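You operate a simulated robot arm through the tools that you are given. There is no shell and no other tool. Be economical: measure what you need, move in short steps, check, and stop when the job is done.

You are at the controls of a simulated two-armed robot. One attempt, no reset.

## Task
Put the sample on the top of the yellow table away on the top of the white bench. Put the black pad on the top of the yellow table away on the top of the white bench. Screw the cap back on the wax bottle. Fetch the yellow hose stub and set it on the top of the low chest. Put the can marked "paste" from the top of the yellow table on the white job card there and the can that says "powder" on top of the hub blind there. Fetch the blue jug and set it on the top right shelf of the blue shelving. Put the green gasket from the top of the yellow table on the bottom right shelf of the blue shelving. Any order will do. Set down upright: black pad, yellow hose stub, can, blue jug.

It is judged by the outcome, as a careful person would: the job done as asked, and still so three seconds after it is handed in. It fails if anything else is knocked over, pushed out of place, dropped, spilled or broken. Lids that push on must go on centred and level and be pressed home; caps that screw on are set level and turned clockwise until they are tight.

## Robot
Two 7-joint arms with fingered hands on one trunk, on a base that drives. Base frame: it is fixed to the floor where the robot stands at the start and does not move with it; the origin is under the middle of the robot, x ahead of it, y to its left, z up. Readings come in m, rad, newtons and seconds.
The left shoulder is at the start at [0.2, 0.135, 1.045], the right one opposite. Places, roughly: black can, blue bottle, green can [0.75, -0.75, 1]; black pad (5x4x7 cm) [0.8, 0, 0.9]; blue jug (16x10x15 cm) [1.4, -0.2, 0.9]; bottom right shelf of the blue shelving [-1, -3, 0.3]; green gasket [1.25, -1.5, 0.75]; hub blind (12x12x8 cm) [1, -0.3, 0.9]; job card [1, -0.5, 0.75]; sample [1, 0, 0.75]; top of the low chest [-1.7, 1.5, 0.3]; top of the white bench [2.6, -5.8, 0.8]; top right shelf of the blue shelving [-1, -3, 1.4]; wax bottle [0.75, -0.25, 1]; yellow hose stub (6x6x9 cm) [0.6, -0.2, 0.9]. Payload 4 kg a hand.
Tool frame (each hand has its own): the origin (TCP) lies between the finger pads and is the grasp point; the fingertips stand 0.025 m ahead of it; z points along the fingers, y is the line along which they close. Largest opening 0.088 m; the body of the gripper starts 0.029 m behind the TCP. The gripper is a hand of 4 fingers: y runs from the thumb to the fingers, the wrist lies at [-0.013, -0.106, -0.174] in the tool frame.
Orientation is told as [roll, pitch, yaw] about the base's x, y, z axes, in that order, counted from this pose: with the fingers straight down and the wrist toward the robot, the tool's x, y and z point along [0, 1, 0], [1, 0, 0] and [0, 0, -1] of the base frame.

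## Interface
- The arms move only by the tool move_arm. It takes "left_motion", "right_motion" or both (then of equal length, played together; a hand with none holds still); each is a list of rows, each a list of 2 entries, a list of its own where there are three numbers: the turn, a rotation vector about the base's x, y, z in units of 6 degrees (1.0 is 6 degrees), then the shift along the base's x, y, z in units of 40 mm (1.0 is 40 mm). In form: [[[rx, ry, rz], [dx, dy, dz]], ...]. A call has 1 to 12 rows; each row shifts and turns the commanded pose from where the row before left it. A call with a number of a shift or a turn outside -1 to 1 is refused whole. Each row takes 0.2 s and may step no farther than 0.05 m and 0.15 rad from the row before; otherwise, the whole call is refused. A pose out of reach is approached as far as the arm can. The call stops where the force on the tool passes 40 N (or 10 N more than at its start, if that is more) or the arm is blocked; 0.2 s more then pass. In this call time passes only in rows, and 0.2 s behind the last. The reply holds the time, the measured pose of the TCP, the force on the tool along the base axes, the opening and the grip force, in the units named above and with some noise, with the torque about the TCP (base axes, N m) and any sound that the robot's microphone picked up.
- Cameras (640 x 400 px; columns grow to the right, rows downward): "scene" is now at [0.1288, -0.0425, 1.6449]; the picture's right is [-0.51, -0.86, 0.00], its down [-0.62, 0.37, -0.69] and it looks along [0.59, -0.36, -0.72] (base axes); focal length 288 px, centre (320, 200). "left" rides on the left gripper at [-0.064, -0.083, -0.098] in its tool frame; the picture's right is [-0.62, -0.37, 0.69], its down [0.71, -0.63, 0.30] and it looks along [0.32, 0.68, 0.65] (tool axes); focal length 265 px, centre (320, 200). "right" rides on the right gripper at [0.064, -0.083, -0.098] in its tool frame; the picture's right is [-0.62, 0.37, -0.69], its down [-0.71, -0.63, 0.30] and it looks along [-0.32, 0.68, 0.65] (tool axes); focal length 265 px, centre (320, 200).
- get_image(camera): a new picture of that camera. The clock stands still meanwhile.
- slide_trunk(by): slides the trunk up (or, below 0, down) by that many m; the arms and the scene camera ride with it, the base frame stays. It gives what a move gives, with no picture.
- drive_base(legs): drives the robot by 1 to 6 legs, each [ahead, left, turn to the left] in m, m and rad, along the robot's own axes; the way and the turn of a leg run together, so that a leg with both is an arc; at most 1.5 m and 3.142 rad a leg. The arms and the cameras ride along, it lands a little off, and it stops where it bumps. It gives what a move gives.
- finger_targets(index, middle, ring, thumb_bend, thumb_turn, hand): sets how far each is bent, from 0 (flat) to 1 (curled in); at 0.3 the hand is open as for a grip, at 0.7 the pads meet at the TCP. One left out holds its place. A second passes; each finger stops where it meets its share of the squeeze, and holds until it gets a number again. It is the only way to open and close the hand. It gives what a move gives, with no picture; readings hold the bend of each and the force on the fingers (four entries, about 0 where the hand has none), thumb and palm. thumb_turn goes from beside the hand (0) to across from the fingers (1), as for a grip.
- aim_head(pan, tilt): turns the head with the scene camera to pan (to the left, within 1.693 rad either way) and tilt (down, from -0.506 to 1.204), counted from straight ahead of the robot. It gives what a move gives.
- measure_at(camera, pixels): for up to 12 pixels [column, row] of the newest picture of that camera ("zoom" is the newest enlarged one), the place [x, y, z] in the base frame of the surface seen there, good to about 0.002 m. The clock stands still meanwhile.
- close_up(camera, box): a new picture of the part [left, top, right, bottom] of that camera's present view, enlarged. The clock stands still meanwhile.
- sign_off(): hands the job in; it is judged then, once.

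Keep the steps short. Do not move on a guess: measure, check each grasp and each placing, and mend mistakes. In all there are 145 turns and 178 pictures (those below and enlarged ones count). Leave the grippers open and the arms clear of the work at the hand-in unless told otherwise, and finish with a single line.

The tools are called after "Emit:" by a JSON object that holds its "method" and its "body". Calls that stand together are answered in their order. move_arm: Moves the arms, as the interface text tells. Its arguments: {"type":"object","properties":{"left_motion":{"type":"array","items":{"type":"array"}},"right_motion":{"type":"array","items":{"type":"array"}}},"required":[]} The other tools are called the same way: slide_trunk (by) slides the trunk up or down; finger_targets (index, middle, ring, thumb_bend, thumb_turn, hand) moves the fingers one by one; drive_base (legs) drives the base; aim_head (pan, tilt) turns the head that bears the scene camera; get_image (camera) takes a picture; measure_at (camera, pixels) gives the place of the surface under pixels of a picture; close_up (camera, box) takes an enlarged picture of a part of a camera's view; sign_off () hands the job in.

At the start:

```text
time_s: 0.0
left_ee_pos: [0.6307, 0.0439, 1.2541]
left_tcp_rot: [-0.001, 0.0, -0.002]
left_contact_force: [0.0, 0.6, -0.4]
left_wrist_torque: [0.02, -0.01, 0.01]
left_grip_width: 0.0874
left_grasp_force: 0.1
left_shape: jaw
left_bend: [0.3, 0.3, 0.3, 0.3, 0.98]
left_finger forces: [0.0, 0.1, 0.0, 0.1, 0.0, 0.0]
right_ee_pos: [0.3473, -0.404, 1.2198]
right_tcp_rot: [0.0, 0.001, -0.001]
right_contact_force: [-0.4, 0.6, 0.3]
right_wrist_torque: [0.04, -0.01, 0.01]
right_grip_width: 0.0877
right_grasp_force: 0.0
right_shape: jaw
right_bend: [0.3, 0.3, 0.3, 0.3, 0.98]
right_finger forces: [0.0, 0.0, 0.0, 0.0, 0.0, 0.0]
trunk travel left (down, up): [-0.65, 0.12]
robot x, y, heading: [0.0007, -0.0041, 0.001]
head pan, tilt: [-0.541, 0.805]
```

scene: 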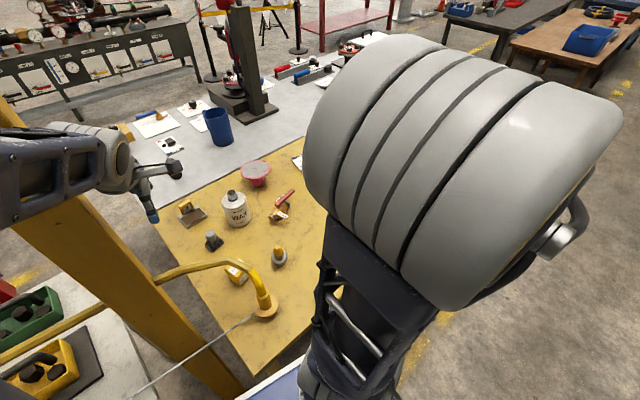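
right: 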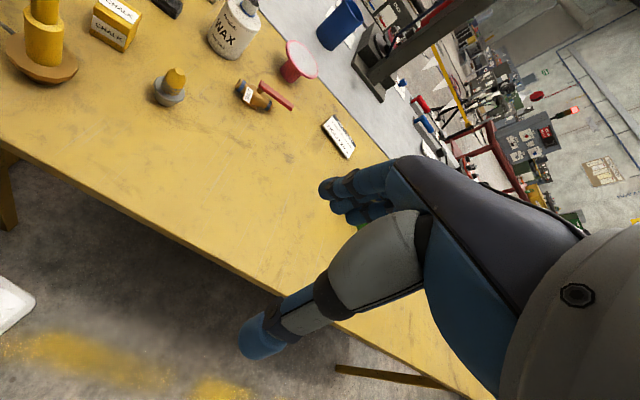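
left: 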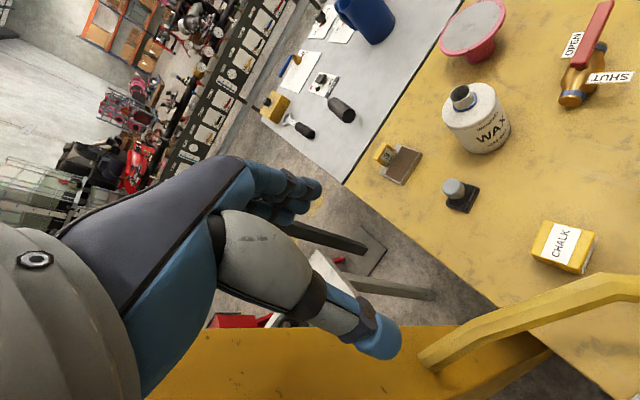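

I see the yellow table with the wax bottle, chalk, hub blind and valve, but the right arm hides part of it. I'll turn the head to see the whole table.

Emit:
{"method": "aim_head", "body": {"pan": -0.1, "tilt": 0.75}}

Emit:
{"method": "get_image", "body": {"camera": "scene"}}

Emit:
{"method": "aim_head", "body": {"pan": -1.2, "tilt": 0.6}}

Emit:
{"method": "get_image", "body": {"camera": "scene"}}

```text
time_s: 0.9
left_ee_pos: [0.6308, 0.0436, 1.2536]
left_tcp_rot: [0.001, -0.002, 0.0]
left_contact_force: [0.4, -0.8, 0.0]
left_wrist_torque: [-0.06, -0.03, 0.0]
left_grip_width: 0.0876
left_grasp_force: 0.0
left_shape: jaw
left_bend: [0.3, 0.3, 0.3, 0.3, 0.98]
left_finger forces: [0.0, 0.0, 0.0, 0.0, 0.1, 0.0]
right_ee_pos: [0.3477, -0.4032, 1.2189]
right_tcp_rot: [0.0, 0.0, -0.001]
right_contact_force: [0.2, -0.1, 0.7]
right_wrist_torque: [0.01, -0.02, -0.02]
right_grip_width: 0.0875
right_grasp_force: 0.0
right_shape: jaw
right_bend: [0.3, 0.3, 0.3, 0.3, 0.98]
right_finger forces: [0.0, 0.1, 0.0, 0.1, 0.1, 0.0]
trunk travel left (down, up): [-0.65, 0.12]
robot x, y, heading: [-0.0013, 0.0014, 0.001]
head pan, tilt: [-0.099, 0.75]
```

```text
174 pictures are left
```

scene: 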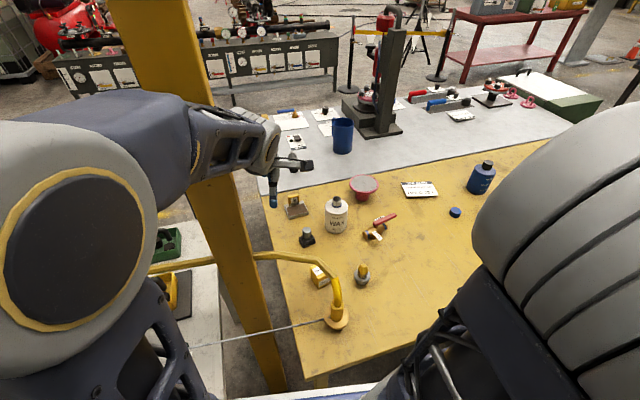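

```text
time_s: 2.2
left_ee_pos: [0.6316, 0.0448, 1.2536]
left_tcp_rot: [0.001, 0.0, 0.0]
left_contact_force: [-0.3, -0.4, 0.3]
left_wrist_torque: [-0.04, 0.0, 0.0]
left_grip_width: 0.0875
left_grasp_force: 0.0
left_shape: jaw
left_bend: [0.3, 0.3, 0.3, 0.3, 0.98]
left_finger forces: [0.0, 0.1, 0.1, 0.0, 0.0, 0.0]
right_ee_pos: [0.3479, -0.404, 1.2187]
right_tcp_rot: [0.001, 0.002, 0.001]
right_contact_force: [-0.8, 0.4, 0.5]
right_wrist_torque: [0.05, 0.05, -0.04]
right_grip_width: 0.0875
right_grasp_force: 0.0
right_shape: jaw
right_bend: [0.3, 0.3, 0.3, 0.3, 0.98]
right_finger forces: [0.1, 0.0, 0.1, 0.0, 0.0, 0.0]
trunk travel left (down, up): [-0.65, 0.12]
robot x, y, heading: [0.0001, -0.0004, 0.002]
head pan, tilt: [-1.201, 0.6]
```

```text
173 pictures are left
```

scene: 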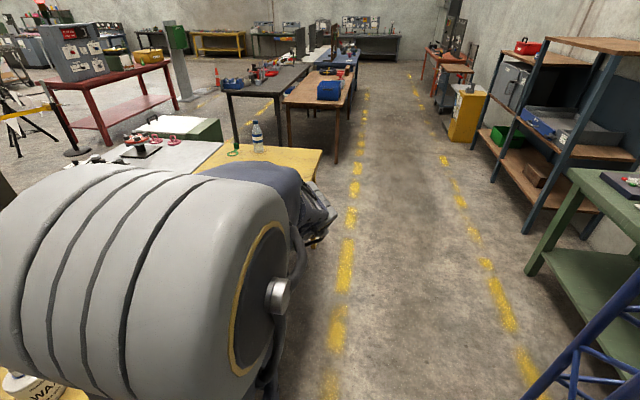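

I'll look at the table in detail: re-aim at it and enlarge two parts.

Emit:
{"method": "aim_head", "body": {"pan": -0.15, "tilt": 0.75}}

Emit:
{"method": "close_up", "body": {"camera": "scene", "box": [220, 160, 440, 340]}}

Emit:
{"method": "close_up", "body": {"camera": "scene", "box": [360, 60, 640, 240]}}

Emit:
{"method": "close_up", "body": {"camera": "right", "box": [0, 0, 400, 250]}}

```text
time_s: 3.5
left_ee_pos: [0.6318, 0.0433, 1.2531]
left_tcp_rot: [0.001, 0.0, 0.001]
left_contact_force: [0.0, 0.8, -0.1]
left_wrist_torque: [-0.01, 0.01, 0.03]
left_grip_width: 0.0876
left_grasp_force: 0.0
left_shape: jaw
left_bend: [0.3, 0.3, 0.3, 0.3, 0.98]
left_finger forces: [0.0, 0.0, 0.0, 0.0, 0.0, 0.1]
right_ee_pos: [0.3483, -0.403, 1.2194]
right_tcp_rot: [0.001, 0.001, -0.001]
right_contact_force: [0.3, 0.5, 0.1]
right_wrist_torque: [-0.02, 0.0, -0.02]
right_grip_width: 0.0875
right_grasp_force: 0.1
right_shape: jaw
right_bend: [0.3, 0.3, 0.3, 0.3, 0.98]
right_finger forces: [0.1, 0.0, 0.0, 0.0, 0.1, 0.1]
trunk travel left (down, up): [-0.65, 0.12]
robot x, y, heading: [-0.0005, 0.0004, -0.001]
head pan, tilt: [-0.15, 0.75]
```

```text
2.22 times, centred on (330, 250) of scene
```

zoom: 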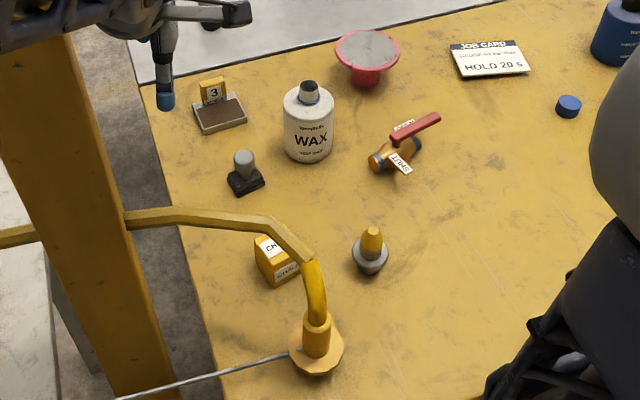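

```text
2.22 times, centred on (500, 150) of scene
```

zoom: 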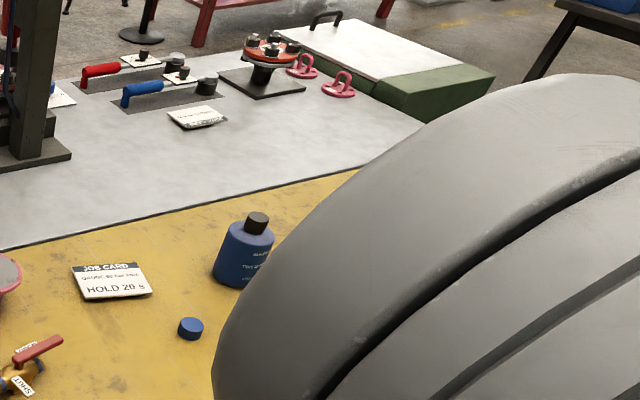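

```text
1.60 times, centred on (200, 125) of right
```

zoom: 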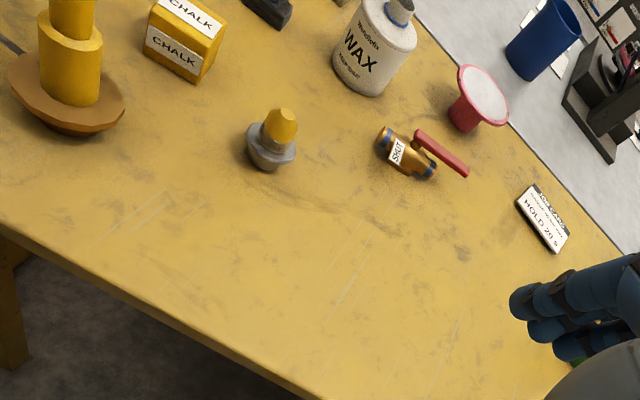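

The cans are hidden by the right arm. I'll shift the right hand right by 0.2 m and look through both its camera and the scene camera.

Emit:
{"method": "move_arm", "body": {"right_motion": [[[0, 0, 0], [0, -1, 0.5]], [[0, 0, 0], [0, -1, 0.5]], [[0, 0, 0], [0, -1, 0.5]], [[0, 0, 0], [0, -1, 0.5]], [[0, 0, 0], [0, -1, 0]]]}}

Emit:
{"method": "get_image", "body": {"camera": "right"}}

Emit:
{"method": "get_image", "body": {"camera": "scene"}}

```text
time_s: 4.7
left_ee_pos: [0.6314, 0.0455, 1.2548]
left_tcp_rot: [-0.001, 0.001, 0.001]
left_contact_force: [-0.5, -0.2, -0.5]
left_wrist_torque: [-0.01, -0.02, 0.02]
left_grip_width: 0.0879
left_grasp_force: 0.1
left_shape: jaw
left_bend: [0.3, 0.3, 0.3, 0.3, 0.98]
left_finger forces: [0.0, 0.1, 0.1, 0.1, 0.1, 0.0]
right_ee_pos: [0.3482, -0.6033, 1.2995]
right_tcp_rot: [0.002, 0.001, 0.001]
right_contact_force: [1.0, 0.5, -0.2]
right_wrist_torque: [-0.01, 0.04, -0.01]
right_grip_width: 0.0876
right_grasp_force: 0.1
right_shape: jaw
right_bend: [0.3, 0.3, 0.3, 0.3, 0.98]
right_finger forces: [0.0, 0.2, 0.1, 0.0, 0.0, 0.1]
trunk travel left (down, up): [-0.65, 0.12]
robot x, y, heading: [-0.0005, 0.0015, 0.001]
head pan, tilt: [-0.15, 0.75]
```

```text
169 pictures are left
```

right: 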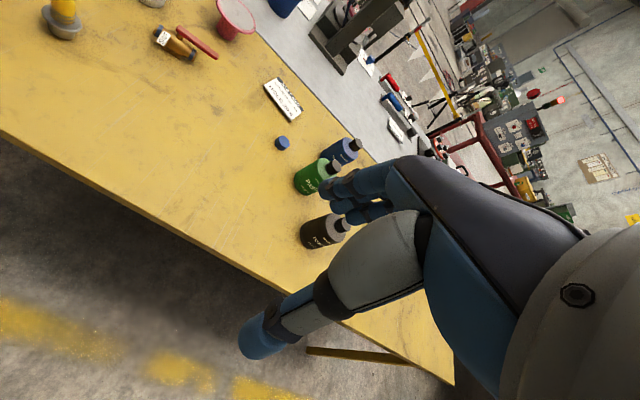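

```text
168 pictures are left
```

scene: 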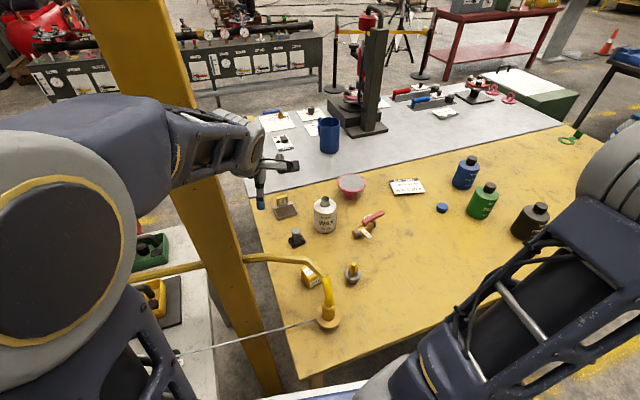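

Now blue, green and dark containers are visible. I'll enlarge to read labels.

Emit:
{"method": "close_up", "body": {"camera": "scene", "box": [380, 110, 620, 260]}}

Emit:
{"method": "measure_at", "body": {"camera": "scene", "pixels": [[280, 199], [285, 213], [296, 237], [325, 200], [325, 230], [353, 267], [353, 280], [352, 182], [352, 196], [407, 187], [442, 208], [330, 122]]}}

Emit:
{"method": "measure_at", "body": {"camera": "scene", "pixels": [[471, 158], [466, 188], [488, 186], [480, 216], [537, 209], [527, 236], [570, 140], [580, 128], [265, 192], [290, 370], [370, 345], [329, 150]]}}

```text
2.67 times, centred on (500, 185) of scene
```

zoom: 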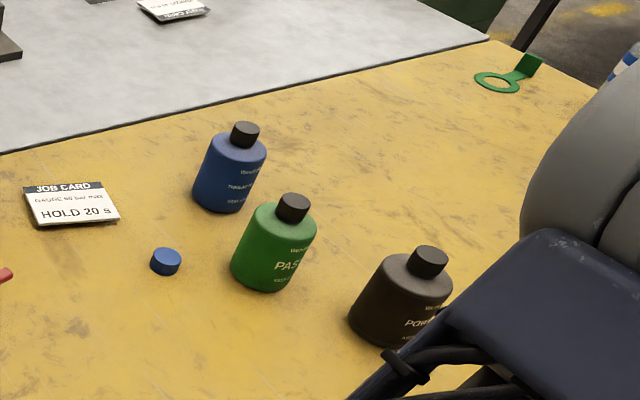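

```text
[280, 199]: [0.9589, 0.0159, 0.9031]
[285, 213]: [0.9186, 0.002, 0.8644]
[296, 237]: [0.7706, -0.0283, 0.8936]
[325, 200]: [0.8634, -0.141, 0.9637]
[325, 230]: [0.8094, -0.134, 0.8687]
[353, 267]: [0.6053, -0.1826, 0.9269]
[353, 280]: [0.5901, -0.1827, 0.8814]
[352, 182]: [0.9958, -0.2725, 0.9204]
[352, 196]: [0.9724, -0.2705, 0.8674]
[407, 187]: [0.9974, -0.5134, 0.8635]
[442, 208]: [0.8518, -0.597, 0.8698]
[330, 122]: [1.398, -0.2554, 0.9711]
```

```text
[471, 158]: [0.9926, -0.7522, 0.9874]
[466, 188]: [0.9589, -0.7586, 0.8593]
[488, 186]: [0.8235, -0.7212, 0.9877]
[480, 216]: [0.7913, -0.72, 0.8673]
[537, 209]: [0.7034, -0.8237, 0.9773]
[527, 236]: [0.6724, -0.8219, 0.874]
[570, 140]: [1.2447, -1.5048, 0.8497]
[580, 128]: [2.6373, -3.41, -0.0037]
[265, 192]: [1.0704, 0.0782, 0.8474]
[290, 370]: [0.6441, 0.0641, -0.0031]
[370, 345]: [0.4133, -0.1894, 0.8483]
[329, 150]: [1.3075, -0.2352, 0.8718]
```

Green reads "PAS(TE)", black reads "POW(DER)". Table top z≈0.85. I'll measure can, cap and bottle edges in the enlarged picture for sizes.

Emit:
{"method": "measure_at", "body": {"camera": "zoom", "pixels": [[293, 199], [281, 204], [306, 206], [292, 216], [237, 256], [305, 270], [270, 285], [270, 245], [428, 252], [430, 270], [165, 251], [167, 270]]}}

Emit:
{"method": "close_up", "body": {"camera": "scene", "box": [260, 160, 420, 260]}}

Emit:
{"method": "measure_at", "body": {"camera": "zoom", "pixels": [[260, 160], [240, 165], [282, 170], [260, 184], [220, 215], [302, 215], [260, 290], [366, 92], [310, 95], [425, 95], [366, 112], [583, 105]]}}

```text
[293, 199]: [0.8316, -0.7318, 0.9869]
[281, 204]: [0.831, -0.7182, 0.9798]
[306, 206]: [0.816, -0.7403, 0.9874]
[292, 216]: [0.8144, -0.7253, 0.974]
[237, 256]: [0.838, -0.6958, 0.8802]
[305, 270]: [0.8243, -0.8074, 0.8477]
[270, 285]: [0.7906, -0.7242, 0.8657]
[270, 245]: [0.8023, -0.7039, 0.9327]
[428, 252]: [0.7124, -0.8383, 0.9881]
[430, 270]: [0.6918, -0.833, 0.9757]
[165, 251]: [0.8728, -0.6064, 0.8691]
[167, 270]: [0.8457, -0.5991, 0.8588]
```

```text
4.00 times, centred on (340, 210) of scene
```

zoom: 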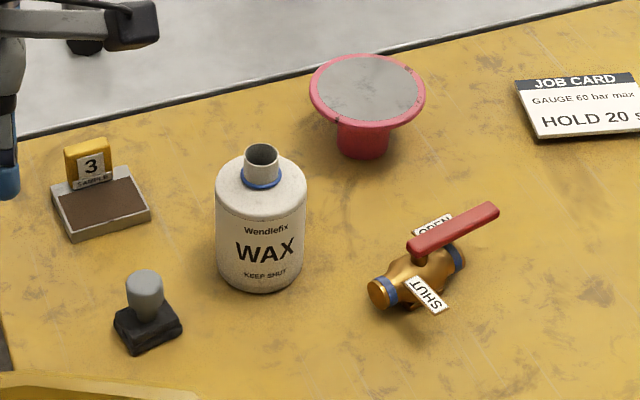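

```text
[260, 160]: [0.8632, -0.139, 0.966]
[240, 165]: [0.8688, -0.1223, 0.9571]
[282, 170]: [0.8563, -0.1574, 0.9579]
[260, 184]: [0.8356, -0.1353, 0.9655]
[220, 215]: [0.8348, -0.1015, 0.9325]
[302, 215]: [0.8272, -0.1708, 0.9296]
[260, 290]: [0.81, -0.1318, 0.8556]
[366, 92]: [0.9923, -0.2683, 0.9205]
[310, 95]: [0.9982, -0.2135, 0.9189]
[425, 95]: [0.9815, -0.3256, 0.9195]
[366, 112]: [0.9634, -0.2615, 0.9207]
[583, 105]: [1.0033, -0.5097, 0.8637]
```

Sizes are clear: caps of the cans ~3 cm wide with tops at z≈0.988; green cap centre ≈[0.826,-0.729], black ≈[0.705,-0.836]. The wax bottle is open at [0.85,-0.138] and its blue cap lies at [0.86,-0.603]. I'll drive right 0.43 m to bring the cans in reach, and look.

Emit:
{"method": "drive_base", "body": {"legs": [[0, -0.43, 0]]}}

Emit:
{"method": "aim_head", "body": {"pan": -0.1, "tilt": 0.8}}

Emit:
{"method": "get_image", "body": {"camera": "scene"}}

```text
time_s: 7.4
left_ee_pos: [0.6307, -0.39, 1.2541]
left_tcp_rot: [0.0, 0.001, -0.002]
left_contact_force: [-0.3, -0.6, -0.4]
left_wrist_torque: [0.0, -0.03, 0.0]
left_grip_width: 0.0873
left_grasp_force: 0.0
left_shape: jaw
left_bend: [0.3, 0.3, 0.3, 0.3, 0.98]
left_finger forces: [0.0, 0.0, 0.0, 0.1, 0.0, 0.0]
right_ee_pos: [0.3477, -1.0363, 1.2991]
right_tcp_rot: [0.0, 0.0, -0.001]
right_contact_force: [-0.5, -0.4, 1.0]
right_wrist_torque: [0.02, 0.0, -0.01]
right_grip_width: 0.0876
right_grasp_force: 0.0
right_shape: jaw
right_bend: [0.3, 0.3, 0.3, 0.3, 0.98]
right_finger forces: [0.0, 0.0, 0.1, 0.0, 0.0, 0.1]
trunk travel left (down, up): [-0.65, 0.12]
robot x, y, heading: [0.002, -0.4326, -0.003]
head pan, tilt: [-0.15, 0.75]
```

```text
time_s: 8.0
left_ee_pos: [0.6317, -0.3896, 1.2547]
left_tcp_rot: [0.0, 0.0, -0.001]
left_contact_force: [-0.6, -0.5, -0.2]
left_wrist_torque: [0.02, -0.01, 0.0]
left_grip_width: 0.0878
left_grasp_force: 0.1
left_shape: jaw
left_bend: [0.3, 0.3, 0.3, 0.3, 0.98]
left_finger forces: [0.0, 0.0, 0.0, 0.0, 0.1, 0.0]
right_ee_pos: [0.3481, -1.0374, 1.3004]
right_tcp_rot: [0.0, 0.0, 0.0]
right_contact_force: [-0.4, -0.1, 0.0]
right_wrist_torque: [0.02, 0.0, 0.0]
right_grip_width: 0.0874
right_grasp_force: 0.1
right_shape: jaw
right_bend: [0.3, 0.3, 0.3, 0.3, 0.98]
right_finger forces: [0.0, 0.0, 0.0, 0.0, 0.1, 0.1]
trunk travel left (down, up): [-0.65, 0.12]
robot x, y, heading: [0.002, -0.4339, -0.001]
head pan, tilt: [-0.099, 0.799]
```

```text
165 pictures are left
```

scene: 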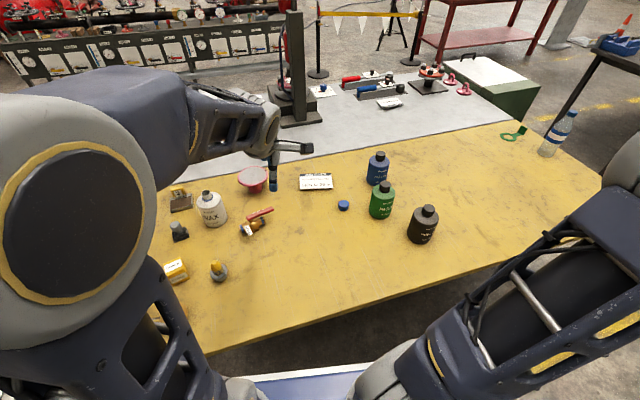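

Good clear view. I'll measure the caps more exactly and move the right hand to above the green can at height 1.3.

Emit:
{"method": "close_up", "body": {"camera": "scene", "box": [240, 130, 480, 280]}}

Emit:
{"method": "move_arm", "body": {"right_motion": [[[0, 0, 0], [0.995, 0.645, 0]], [[0, 0, 0], [0.995, 0.645, 0]], [[0, 0, 0], [0.995, 0.645, 0]], [[0, 0, 0], [0.995, 0.645, 0]], [[0, 0, 0], [0.995, 0.645, 0]], [[0, 0, 0], [0.995, 0.645, 0]], [[0, 0, 0], [0.995, 0.645, 0]], [[0, 0, 0], [0.995, 0.645, 0]], [[0, 0, 0], [0.995, 0.645, 0]], [[0, 0, 0], [0.995, 0.645, 0]], [[0, 0, 0], [0.995, 0.645, 0]], [[0, 0, 0], [0.995, 0.645, 0]]]}}

```text
2.67 times, centred on (360, 205) of scene
```

zoom: 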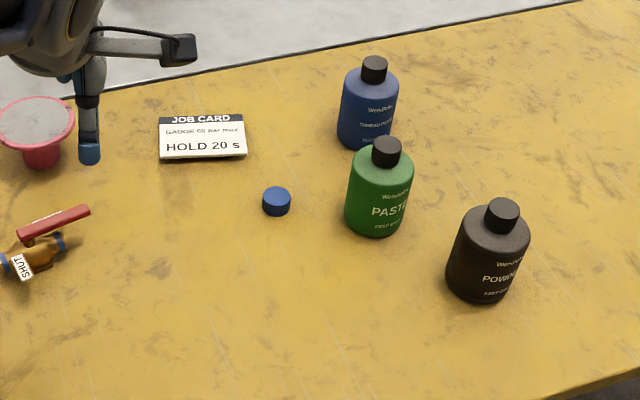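

```text
time_s: 10.6
left_ee_pos: [0.6302, -0.3909, 1.2533]
left_tcp_rot: [0.001, -0.001, -0.002]
left_contact_force: [-0.4, 0.1, 0.2]
left_wrist_torque: [0.03, -0.04, -0.02]
left_grip_width: 0.0876
left_grasp_force: 0.0
left_shape: jaw
left_bend: [0.3, 0.3, 0.3, 0.3, 0.98]
left_finger forces: [0.1, 0.0, 0.0, 0.1, 0.0, 0.0]
right_ee_pos: [0.8267, -0.7271, 1.3002]
right_tcp_rot: [0.0, 0.0, -0.003]
right_contact_force: [-0.2, 0.0, -1.0]
right_wrist_torque: [0.03, -0.01, 0.02]
right_grip_width: 0.0879
right_grasp_force: 0.1
right_shape: jaw
right_bend: [0.3, 0.3, 0.3, 0.3, 0.98]
right_finger forces: [0.0, 0.0, 0.0, 0.0, 0.0, 0.0]
trunk travel left (down, up): [-0.65, 0.12]
robot x, y, heading: [-0.0001, -0.4315, -0.004]
head pan, tilt: [-0.099, 0.799]
```

Emit:
{"method": "measure_at", "body": {"camera": "zoom", "pixels": [[386, 144], [374, 147], [398, 148], [386, 165], [502, 207], [490, 209], [515, 211], [276, 194], [264, 196], [289, 197], [277, 209], [380, 232]]}}

Emit:
{"method": "measure_at", "body": {"camera": "zoom", "pixels": [[162, 120], [242, 120], [246, 152], [162, 158], [203, 138], [36, 128], [2, 125], [73, 130], [36, 142], [36, 108], [410, 250], [480, 290]]}}

Emit:
{"method": "get_image", "body": {"camera": "right"}}

```text
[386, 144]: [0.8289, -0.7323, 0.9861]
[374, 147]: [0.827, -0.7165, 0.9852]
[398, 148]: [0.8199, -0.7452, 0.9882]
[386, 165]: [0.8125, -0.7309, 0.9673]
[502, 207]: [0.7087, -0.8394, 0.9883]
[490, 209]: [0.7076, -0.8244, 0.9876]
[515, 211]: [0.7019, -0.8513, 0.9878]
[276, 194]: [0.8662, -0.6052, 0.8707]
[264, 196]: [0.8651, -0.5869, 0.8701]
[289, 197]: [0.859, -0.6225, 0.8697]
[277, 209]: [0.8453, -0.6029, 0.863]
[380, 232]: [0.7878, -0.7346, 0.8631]
```

```text
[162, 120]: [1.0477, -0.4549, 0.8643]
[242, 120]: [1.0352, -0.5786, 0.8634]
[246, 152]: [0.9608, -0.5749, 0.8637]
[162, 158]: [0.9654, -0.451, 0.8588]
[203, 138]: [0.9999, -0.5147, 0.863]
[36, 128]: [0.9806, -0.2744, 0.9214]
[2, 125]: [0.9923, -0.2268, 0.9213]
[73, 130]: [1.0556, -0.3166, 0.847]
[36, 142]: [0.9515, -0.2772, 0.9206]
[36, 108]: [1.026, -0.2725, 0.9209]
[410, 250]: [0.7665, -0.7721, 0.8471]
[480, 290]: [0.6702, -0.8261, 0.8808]
```

```text
163 pictures are left
```

right: 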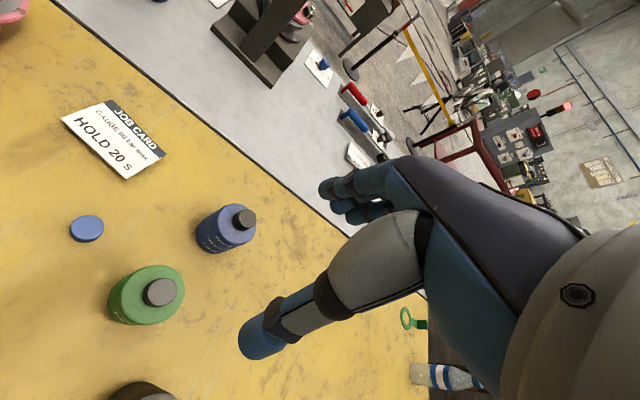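

The green cap centre is [0.826,-0.731], top 0.987. I'll lower the right hand over it so that the fingertips end at the cap's foot (TCP z≈0.988).

Emit:
{"method": "move_arm", "body": {"right_motion": [[[0, 0, 0], [0, -0.1, -1]], [[0, 0, 0], [0, 0, -1]], [[0, 0, 0], [0, 0, -1]], [[0, 0, 0], [0, 0, -1]], [[0, 0, 0], [0, 0, -1]], [[0, 0, 0], [0, 0, -1]], [[0, 0, 0], [0, 0, -1]]]}}

Emit:
{"method": "get_image", "body": {"camera": "right"}}

Emit:
{"method": "close_up", "body": {"camera": "scene", "box": [280, 110, 520, 260]}}

```text
time_s: 12.2
left_ee_pos: [0.6311, -0.3898, 1.2537]
left_tcp_rot: [0.0, -0.001, -0.001]
left_contact_force: [-0.4, 0.3, -0.1]
left_wrist_torque: [0.01, -0.03, 0.0]
left_grip_width: 0.0878
left_grasp_force: 0.0
left_shape: jaw
left_bend: [0.3, 0.3, 0.3, 0.3, 0.98]
left_finger forces: [0.0, 0.0, 0.1, 0.0, 0.1, 0.0]
right_ee_pos: [0.8252, -0.7311, 1.0188]
right_tcp_rot: [0.0, 0.001, 0.0]
right_contact_force: [-0.8, -0.6, 0.1]
right_wrist_torque: [0.02, 0.0, 0.02]
right_grip_width: 0.0876
right_grasp_force: 0.1
right_shape: jaw
right_bend: [0.3, 0.3, 0.3, 0.3, 0.98]
right_finger forces: [0.0, 0.1, 0.0, 0.1, 0.1, 0.0]
trunk travel left (down, up): [-0.65, 0.12]
robot x, y, heading: [-0.0023, -0.4354, 0.003]
head pan, tilt: [-0.099, 0.799]
```

```text
162 pictures are left
```

right: 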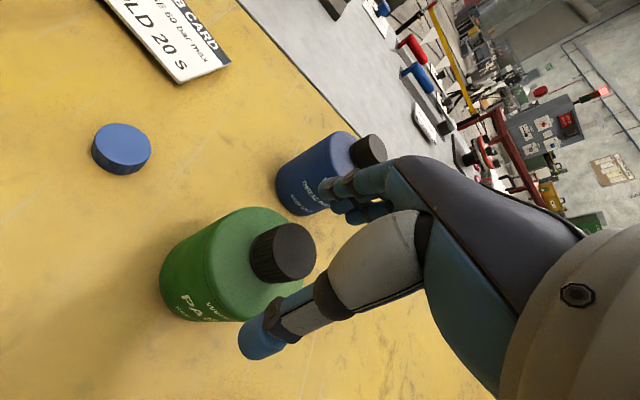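

```text
2.67 times, centred on (400, 185) of scene
```

zoom: 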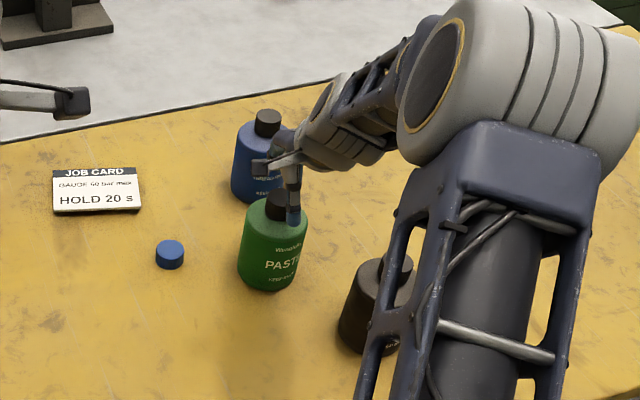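

Hand straddles the green cap: thumb on the near side, fingers beyond. I'll go down 0.03 m and close.

Emit:
{"method": "move_arm", "body": {"right_motion": [[[0, 0, 0], [0, 0, -0.5]], [[0, 0, 0], [0, 0, -0.3]]]}}

Emit:
{"method": "finger_targets", "body": {"hand": "right", "index": 0.75, "middle": 0.75, "ring": 0.75, "thumb_bend": 0.75}}

Emit:
{"method": "get_image", "body": {"camera": "right"}}

```text
time_s: 12.8
left_ee_pos: [0.631, -0.391, 1.2528]
left_tcp_rot: [0.0, 0.0, -0.002]
left_contact_force: [0.5, 0.3, 0.5]
left_wrist_torque: [-0.01, -0.03, -0.01]
left_grip_width: 0.0873
left_grasp_force: 0.2
left_shape: jaw
left_bend: [0.3, 0.3, 0.3, 0.3, 0.98]
left_finger forces: [0.0, 0.1, 0.0, 0.0, 0.0, 0.0]
right_ee_pos: [0.825, -0.7313, 0.9879]
right_tcp_rot: [0.0, 0.0, -0.003]
right_contact_force: [-0.3, -0.7, -0.3]
right_wrist_torque: [0.01, -0.02, 0.02]
right_grip_width: 0.0877
right_grasp_force: 0.1
right_shape: jaw
right_bend: [0.3, 0.3, 0.3, 0.3, 0.98]
right_finger forces: [0.1, 0.0, 0.0, 0.1, 0.1, 0.0]
trunk travel left (down, up): [-0.65, 0.12]
robot x, y, heading: [-0.0021, -0.4347, -0.0]
head pan, tilt: [-0.099, 0.799]
```

```text
time_s: 13.8
left_ee_pos: [0.6313, -0.3906, 1.2525]
left_tcp_rot: [-0.001, -0.001, -0.003]
left_contact_force: [-0.2, 0.2, 0.7]
left_wrist_torque: [-0.01, 0.0, 0.01]
left_grip_width: 0.0874
left_grasp_force: 0.0
left_shape: jaw
left_bend: [0.3, 0.3, 0.3, 0.3, 0.98]
left_finger forces: [0.0, 0.0, 0.0, 0.1, 0.0, 0.1]
right_ee_pos: [0.8251, -0.731, 0.9868]
right_tcp_rot: [0.0, 0.001, -0.002]
right_contact_force: [-0.5, 0.2, 0.1]
right_wrist_torque: [0.0, 0.02, 0.0]
right_grip_width: 0.0236
right_grasp_force: 14.6
right_shape: fingers
right_bend: [0.61, 0.64, 0.74, 0.58, 0.95]
right_finger forces: [6.1, 6.9, 1.6, 0.0, 14.2, 0.1]
trunk travel left (down, up): [-0.65, 0.12]
robot x, y, heading: [-0.003, -0.4339, -0.003]
head pan, tilt: [-0.099, 0.799]
```

```text
160 pictures are left
```

right: 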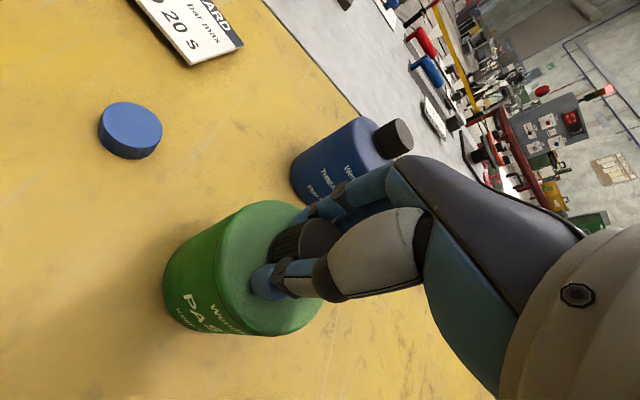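

Cap is held with 14.6 N (index, middle against thumb). I'll lift 0.1 m slowly and check that the can comes along level.

Emit:
{"method": "move_arm", "body": {"right_motion": [[[0, 0, 0], [0, 0, 0.3]], [[0, 0, 0], [0, 0, 0.5]], [[0, 0, 0], [0, 0, 0.7]], [[0, 0, 0], [0, 0, 0.7]], [[0, 0, 0], [0, 0, 0.3]]]}}

Emit:
{"method": "get_image", "body": {"camera": "right"}}

Emit:
{"method": "get_image", "body": {"camera": "scene"}}

```text
time_s: 15.0
left_ee_pos: [0.6306, -0.3905, 1.2526]
left_tcp_rot: [0.0, 0.0, -0.001]
left_contact_force: [-0.4, 0.6, 0.4]
left_wrist_torque: [0.01, 0.0, 0.0]
left_grip_width: 0.0875
left_grasp_force: 0.1
left_shape: jaw
left_bend: [0.3, 0.3, 0.3, 0.3, 0.98]
left_finger forces: [0.1, 0.1, 0.1, 0.0, 0.0, 0.1]
right_ee_pos: [0.8258, -0.7316, 1.0868]
right_tcp_rot: [0.001, 0.0, -0.002]
right_contact_force: [0.2, 0.5, -4.8]
right_wrist_torque: [0.03, -0.01, 0.0]
right_grip_width: 0.0238
right_grasp_force: 14.6
right_shape: fingers
right_bend: [0.61, 0.64, 0.74, 0.58, 0.95]
right_finger forces: [6.2, 7.0, 1.5, 0.0, 14.3, 0.0]
trunk travel left (down, up): [-0.65, 0.12]
robot x, y, heading: [0.0055, -0.4366, -0.001]
head pan, tilt: [-0.099, 0.799]
```

```text
159 pictures are left
```

right: 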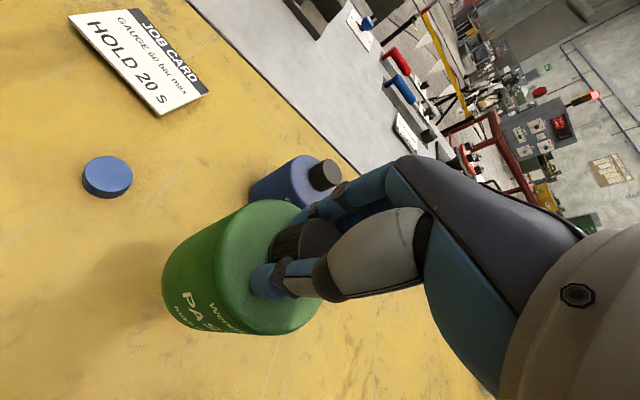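

```text
158 pictures are left
```

scene: 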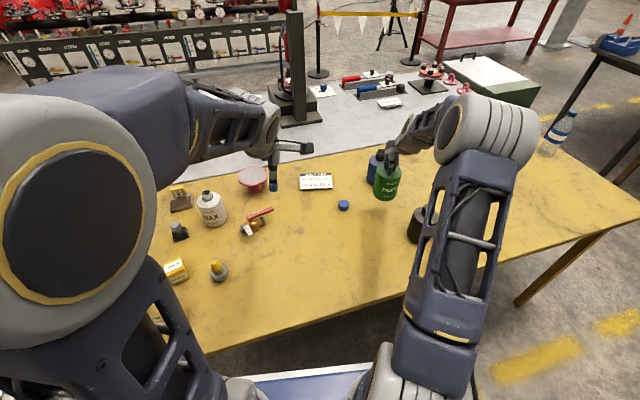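

The can hangs level, 4.8 N. I'll carry it first left, then diagonally to above the card centre [1.0025,-0.514].

Emit:
{"method": "move_arm", "body": {"right_motion": [[[0, 0, 0], [0, 1, 0.2]], [[0, 0, 0], [0, 1, 0]], [[0, 0, 0], [0, 1, 0]], [[0, 0, 0], [0.885, 0.485, 0]], [[0, 0, 0], [0.885, 0.485, 0]], [[0, 0, 0], [0.885, 0.485, 0]], [[0, 0, 0], [0.885, 0.485, 0]], [[0, 0, 0], [0.885, 0.485, 0]]]}}

Emit:
{"method": "get_image", "body": {"camera": "scene"}}

Emit:
{"method": "get_image", "body": {"camera": "right"}}

```text
time_s: 16.8
left_ee_pos: [0.6299, -0.389, 1.256]
left_tcp_rot: [0.001, 0.0, -0.003]
left_contact_force: [0.8, -1.2, -0.1]
left_wrist_torque: [0.01, 0.02, 0.0]
left_grip_width: 0.0879
left_grasp_force: 0.0
left_shape: jaw
left_bend: [0.3, 0.3, 0.3, 0.3, 0.98]
left_finger forces: [0.0, 0.0, 0.0, 0.0, 0.0, 0.0]
right_ee_pos: [0.984, -0.5247, 1.0931]
right_tcp_rot: [0.0, 0.005, -0.002]
right_contact_force: [-2.3, 0.2, -5.9]
right_wrist_torque: [0.12, 0.13, -0.02]
right_grip_width: 0.0226
right_grasp_force: 12.1
right_shape: fingers
right_bend: [0.63, 0.66, 0.75, 0.56, 0.94]
right_finger forces: [4.9, 6.2, 0.9, 0.0, 12.6, 0.0]
right hand out of reach, approached as far as the arm can: row 8
trunk travel left (down, up): [-0.65, 0.12]
robot x, y, heading: [-0.0002, -0.431, 0.003]
head pan, tilt: [-0.099, 0.799]
```

```text
157 pictures are left
```

scene: 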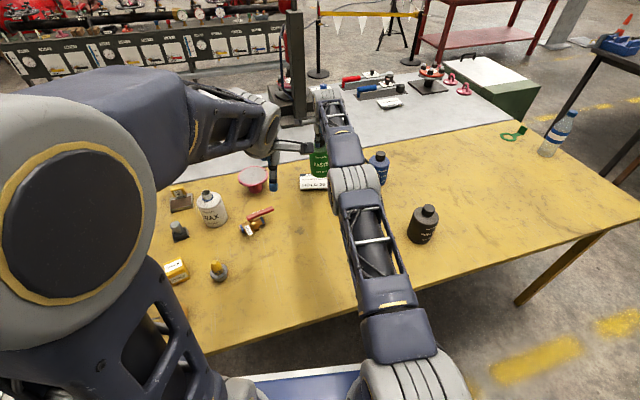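

```text
156 pictures are left
```

right: 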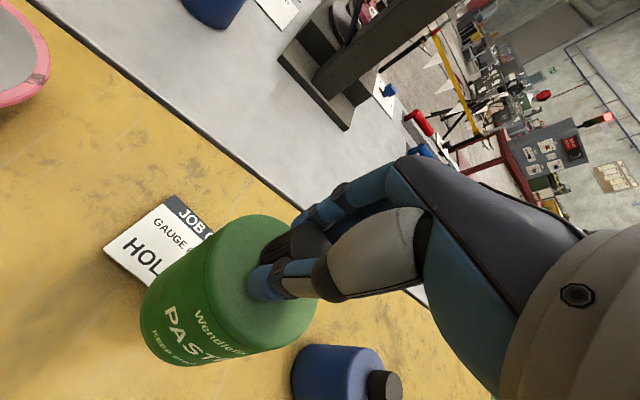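

The arm is at full stretch at x=0.984. I need the base closer. I'll measure the blue-white edge at the bottom of the picture (is it the robot's own base?), and the table edge.

Emit:
{"method": "measure_at", "body": {"camera": "scene", "pixels": [[300, 380], [330, 372], [300, 395], [300, 320], [345, 300], [230, 342]]}}

Emit:
{"method": "move_arm", "body": {"right_motion": [[[0, 0, 0], [-0.7, 0, 0]], [[0, 0, 0], [-0.7, 0, 0]], [[0, 0, 0], [0, 0, 0]]]}}

```text
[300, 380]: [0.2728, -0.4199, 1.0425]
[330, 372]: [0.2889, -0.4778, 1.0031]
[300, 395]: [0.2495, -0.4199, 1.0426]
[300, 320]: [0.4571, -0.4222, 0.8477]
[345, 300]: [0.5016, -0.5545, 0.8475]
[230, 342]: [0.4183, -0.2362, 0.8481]
```

```text
time_s: 17.6
left_ee_pos: [0.6314, -0.3896, 1.2537]
left_tcp_rot: [-0.001, -0.001, -0.002]
left_contact_force: [-0.5, -1.1, 0.1]
left_wrist_torque: [0.04, -0.02, -0.02]
left_grip_width: 0.0876
left_grasp_force: 0.0
left_shape: jaw
left_bend: [0.3, 0.3, 0.3, 0.3, 0.98]
left_finger forces: [0.0, 0.1, 0.1, 0.1, 0.0, 0.0]
right_ee_pos: [0.9276, -0.5226, 1.0946]
right_tcp_rot: [0.001, 0.0, -0.002]
right_contact_force: [0.1, -0.2, -4.9]
right_wrist_torque: [0.04, -0.07, 0.02]
right_grip_width: 0.0224
right_grasp_force: 13.3
right_shape: fingers
right_bend: [0.63, 0.66, 0.75, 0.57, 0.94]
right_finger forces: [5.6, 7.1, 1.5, 0.0, 11.8, 0.0]
trunk travel left (down, up): [-0.65, 0.12]
robot x, y, heading: [-0.0027, -0.4326, 0.001]
head pan, tilt: [-0.099, 0.799]
```

The robot's front is at x≈0.29, table edge at ≈0.40; I can drive 0.06 m forward safely.

Emit:
{"method": "drive_base", "body": {"legs": [[0.06, 0, 0]]}}

Emit:
{"method": "close_up", "body": {"camera": "right", "box": [0, 100, 480, 400]}}

```text
time_s: 18.6
left_ee_pos: [0.6919, -0.3902, 1.2531]
left_tcp_rot: [0.0, 0.001, -0.002]
left_contact_force: [-0.4, 0.0, 0.6]
left_wrist_torque: [-0.01, 0.01, -0.01]
left_grip_width: 0.0877
left_grasp_force: 0.2
left_shape: jaw
left_bend: [0.3, 0.3, 0.3, 0.3, 0.98]
left_finger forces: [0.1, 0.1, 0.0, 0.0, 0.1, 0.1]
right_ee_pos: [0.9887, -0.5238, 1.0947]
right_tcp_rot: [0.002, 0.0, -0.002]
right_contact_force: [-1.0, 0.2, -4.8]
right_wrist_torque: [-0.04, -0.09, 0.0]
right_grip_width: 0.0222
right_grasp_force: 12.6
right_shape: fingers
right_bend: [0.63, 0.66, 0.75, 0.57, 0.94]
right_finger forces: [5.4, 7.2, 1.7, 0.1, 12.0, 0.0]
trunk travel left (down, up): [-0.65, 0.12]
robot x, y, heading: [0.0623, -0.4328, -0.004]
head pan, tilt: [-0.099, 0.799]
```

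```text
1.33 times, centred on (240, 250) of right
```

zoom: 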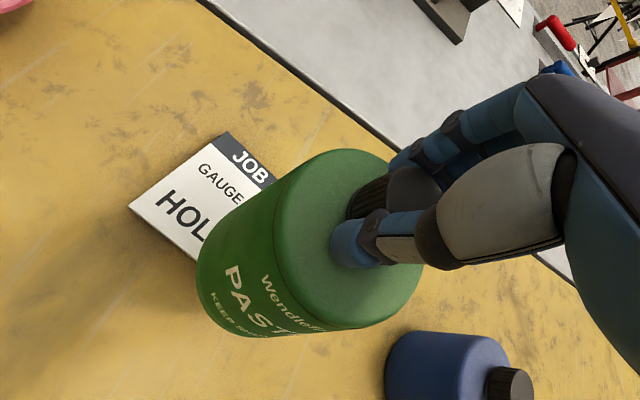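

I'll shift +13 mm x, +10 mm y and lower to just above the card, then touch down gently.

Emit:
{"method": "move_arm", "body": {"right_motion": [[[0, 0, 0], [0.33, 0.25, 0]], [[0, 0, 0], [0, 0, -0.8]], [[0, 0, 0], [0, 0, -0.8]], [[0, 0, 0], [0, 0, -0.4]]]}}

Emit:
{"method": "get_image", "body": {"camera": "right"}}

Emit:
{"method": "close_up", "body": {"camera": "scene", "box": [240, 100, 440, 225]}}

```text
time_s: 19.6
left_ee_pos: [0.6915, -0.3896, 1.2535]
left_tcp_rot: [-0.001, 0.0, -0.001]
left_contact_force: [0.1, -0.1, -0.1]
left_wrist_torque: [0.01, 0.0, 0.01]
left_grip_width: 0.0876
left_grasp_force: 0.1
left_shape: jaw
left_bend: [0.3, 0.3, 0.3, 0.3, 0.98]
left_finger forces: [0.0, 0.1, 0.0, 0.0, 0.1, 0.1]
right_ee_pos: [1.0027, -0.5141, 1.0127]
right_tcp_rot: [0.001, -0.001, 0.001]
right_contact_force: [0.2, -0.6, -4.7]
right_wrist_torque: [0.01, -0.07, -0.01]
right_grip_width: 0.0225
right_grasp_force: 13.4
right_shape: fingers
right_bend: [0.63, 0.66, 0.75, 0.57, 0.94]
right_finger forces: [5.5, 7.1, 1.7, 0.0, 11.9, 0.0]
trunk travel left (down, up): [-0.65, 0.12]
robot x, y, heading: [0.0613, -0.4317, -0.001]
head pan, tilt: [-0.099, 0.799]
```

```text
154 pictures are left
```

right: 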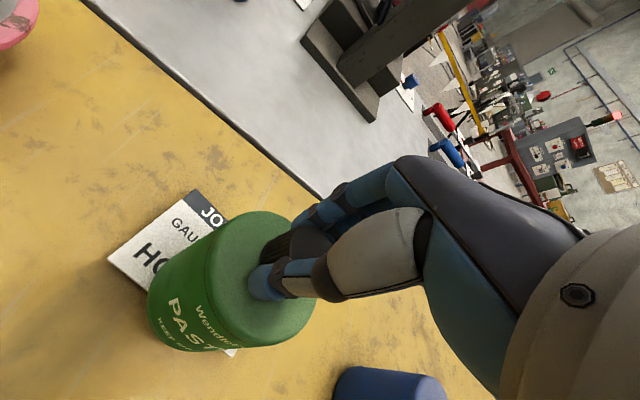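

```text
3.20 times, centred on (340, 162) of scene
```

zoom: 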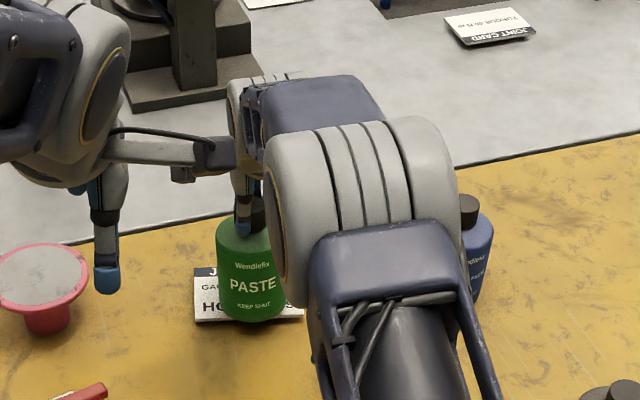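

Can is level and centred over the card. Lower in small steps until contact.

Emit:
{"method": "move_arm", "body": {"right_motion": [[[0, 0, 0], [0, 0, -0.12]], [[0, 0, 0], [0, 0, -0.08]], [[0, 0, 0], [0, 0, -0.06]], [[0, 0, 0], [0, 0, -0.06]]]}}

```text
time_s: 20.6
left_ee_pos: [0.6926, -0.3904, 1.2545]
left_tcp_rot: [0.0, -0.002, -0.002]
left_contact_force: [0.4, -0.5, -1.1]
left_wrist_torque: [-0.04, 0.03, 0.0]
left_grip_width: 0.0877
left_grasp_force: 0.1
left_shape: jaw
left_bend: [0.3, 0.3, 0.3, 0.3, 0.98]
left_finger forces: [0.0, 0.0, 0.1, 0.0, 0.0, 0.0]
right_ee_pos: [1.0, -0.5129, 1.0027]
right_tcp_rot: [0.001, 0.0, 0.001]
right_contact_force: [-5.4, 0.0, 18.1]
right_wrist_torque: [0.01, 0.12, 0.02]
right_grip_width: 0.0215
right_grasp_force: 15.0
right_shape: fingers
right_bend: [0.71, 0.72, 0.75, 0.57, 0.93]
right_finger forces: [4.2, 8.1, 1.4, 0.0, 17.3, 0.0]
trunk travel left (down, up): [-0.65, 0.12]
robot x, y, heading: [0.0621, -0.4343, 0.001]
head pan, tilt: [-0.099, 0.799]
```

Contact (18 N up). I'll ease up 2 mm, open the hand, and look.

Emit:
{"method": "move_arm", "body": {"right_motion": [[[0, 0, 0], [0, 0, 0.06]]]}}

Emit:
{"method": "finger_targets", "body": {"hand": "right", "index": 0.3, "middle": 0.3, "ring": 0.3, "thumb_bend": 0.3}}

Emit:
{"method": "get_image", "body": {"camera": "right"}}

```text
time_s: 21.0
left_ee_pos: [0.6912, -0.3898, 1.2537]
left_tcp_rot: [0.0, 0.0, -0.002]
left_contact_force: [-0.1, -0.4, 0.3]
left_wrist_torque: [0.01, 0.01, 0.0]
left_grip_width: 0.0878
left_grasp_force: 0.1
left_shape: jaw
left_bend: [0.3, 0.3, 0.3, 0.3, 0.98]
left_finger forces: [0.0, 0.1, 0.0, 0.0, 0.1, 0.1]
right_ee_pos: [1.0012, -0.5133, 1.0026]
right_tcp_rot: [-0.001, 0.002, -0.002]
right_contact_force: [-2.6, 0.8, 9.7]
right_wrist_torque: [-0.01, -0.01, -0.01]
right_grip_width: 0.0213
right_grasp_force: 14.9
right_shape: fingers
right_bend: [0.71, 0.67, 0.75, 0.57, 0.93]
right_finger forces: [4.5, 8.7, 1.3, 0.1, 16.1, 0.0]
trunk travel left (down, up): [-0.65, 0.12]
robot x, y, heading: [0.0594, -0.4279, -0.006]
head pan, tilt: [-0.099, 0.799]
```

```text
time_s: 22.0
left_ee_pos: [0.6916, -0.3903, 1.2539]
left_tcp_rot: [0.0, 0.001, -0.001]
left_contact_force: [0.2, -0.2, 0.6]
left_wrist_torque: [-0.02, 0.02, 0.01]
left_grip_width: 0.0875
left_grasp_force: 0.0
left_shape: jaw
left_bend: [0.3, 0.3, 0.3, 0.3, 0.98]
left_finger forces: [0.0, 0.0, 0.1, 0.1, 0.1, 0.0]
right_ee_pos: [1.0027, -0.5135, 1.0043]
right_tcp_rot: [0.0, 0.001, -0.001]
right_contact_force: [0.6, 0.0, 0.1]
right_wrist_torque: [-0.01, -0.01, 0.01]
right_grip_width: 0.0844
right_grasp_force: 0.1
right_shape: fingers
right_bend: [0.3, 0.3, 0.3, 0.3, 0.97]
right_finger forces: [0.0, 0.1, 0.0, 0.0, 0.0, 0.1]
trunk travel left (down, up): [-0.65, 0.12]
robot x, y, heading: [0.0598, -0.4366, -0.005]
head pan, tilt: [-0.099, 0.799]
```

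```text
152 pictures are left
```

right: 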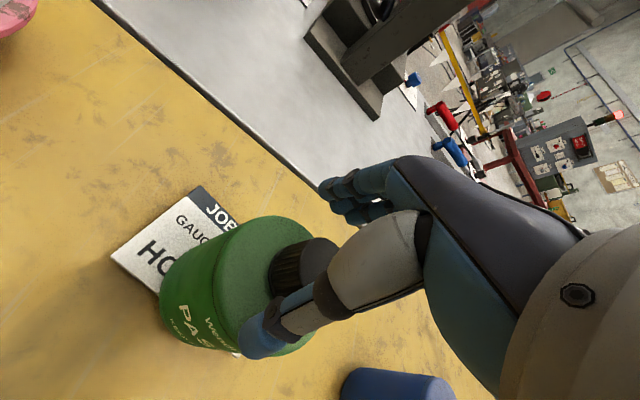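

The can stands on the card. Rise 0.12 m and swing over to above the black can [0.705,-0.838].

Emit:
{"method": "move_arm", "body": {"right_motion": [[[0, 0, 0], [0, 0, 1]], [[0, 0, 0], [0, 0, 1]], [[0, 0, 0], [0, 0, 1]], [[0, 0, 0], [-0.827, -0.9, 0]], [[0, 0, 0], [-0.827, -0.9, 0]], [[0, 0, 0], [-0.827, -0.9, 0]], [[0, 0, 0], [-0.827, -0.9, 0]], [[0, 0, 0], [-0.827, -0.9, 0]], [[0, 0, 0], [-0.827, -0.9, 0]], [[0, 0, 0], [-0.827, -0.9, 0]], [[0, 0, 0], [-0.827, -0.9, 0]], [[0, 0, 0], [-0.827, -0.9, 0]]]}}

Emit:
{"method": "get_image", "body": {"camera": "right"}}

Emit:
{"method": "close_up", "body": {"camera": "scene", "box": [200, 80, 520, 280]}}

```text
time_s: 24.6
left_ee_pos: [0.6918, -0.3887, 1.2532]
left_tcp_rot: [-0.001, 0.001, 0.001]
left_contact_force: [0.2, 0.2, 0.3]
left_wrist_torque: [-0.01, 0.01, 0.0]
left_grip_width: 0.0877
left_grasp_force: 0.1
left_shape: jaw
left_bend: [0.3, 0.3, 0.3, 0.3, 0.98]
left_finger forces: [0.0, 0.1, 0.0, 0.1, 0.0, 0.0]
right_ee_pos: [0.7059, -0.8356, 1.1243]
right_tcp_rot: [-0.001, 0.001, 0.0]
right_contact_force: [0.1, -0.5, -0.3]
right_wrist_torque: [0.01, 0.02, 0.0]
right_grip_width: 0.0843
right_grasp_force: 0.0
right_shape: fingers
right_bend: [0.3, 0.3, 0.3, 0.3, 0.97]
right_finger forces: [0.0, 0.0, 0.0, 0.0, 0.0, 0.0]
trunk travel left (down, up): [-0.65, 0.12]
robot x, y, heading: [0.0601, -0.4332, 0.0]
head pan, tilt: [-0.099, 0.799]
```

```text
151 pictures are left
```

right: 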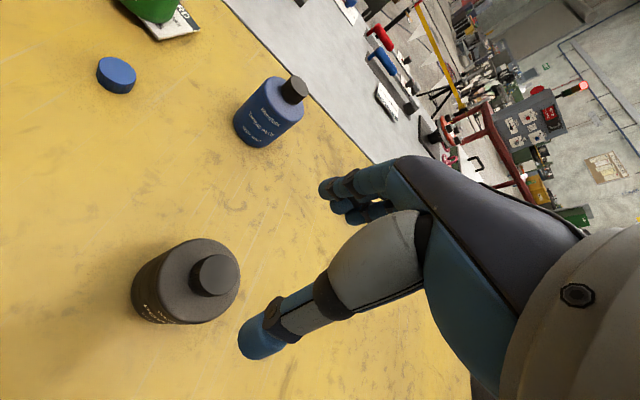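

```text
2.00 times, centred on (360, 180) of scene
```

zoom: 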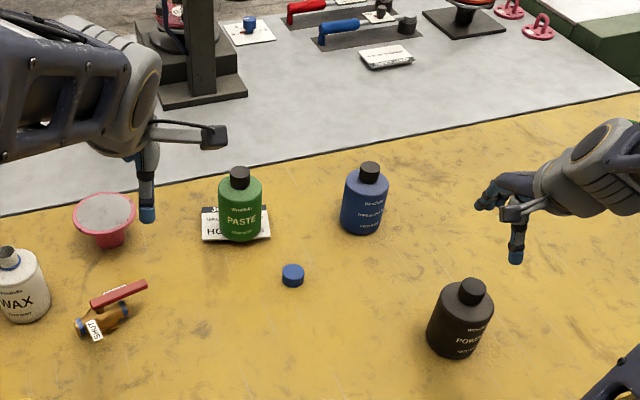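

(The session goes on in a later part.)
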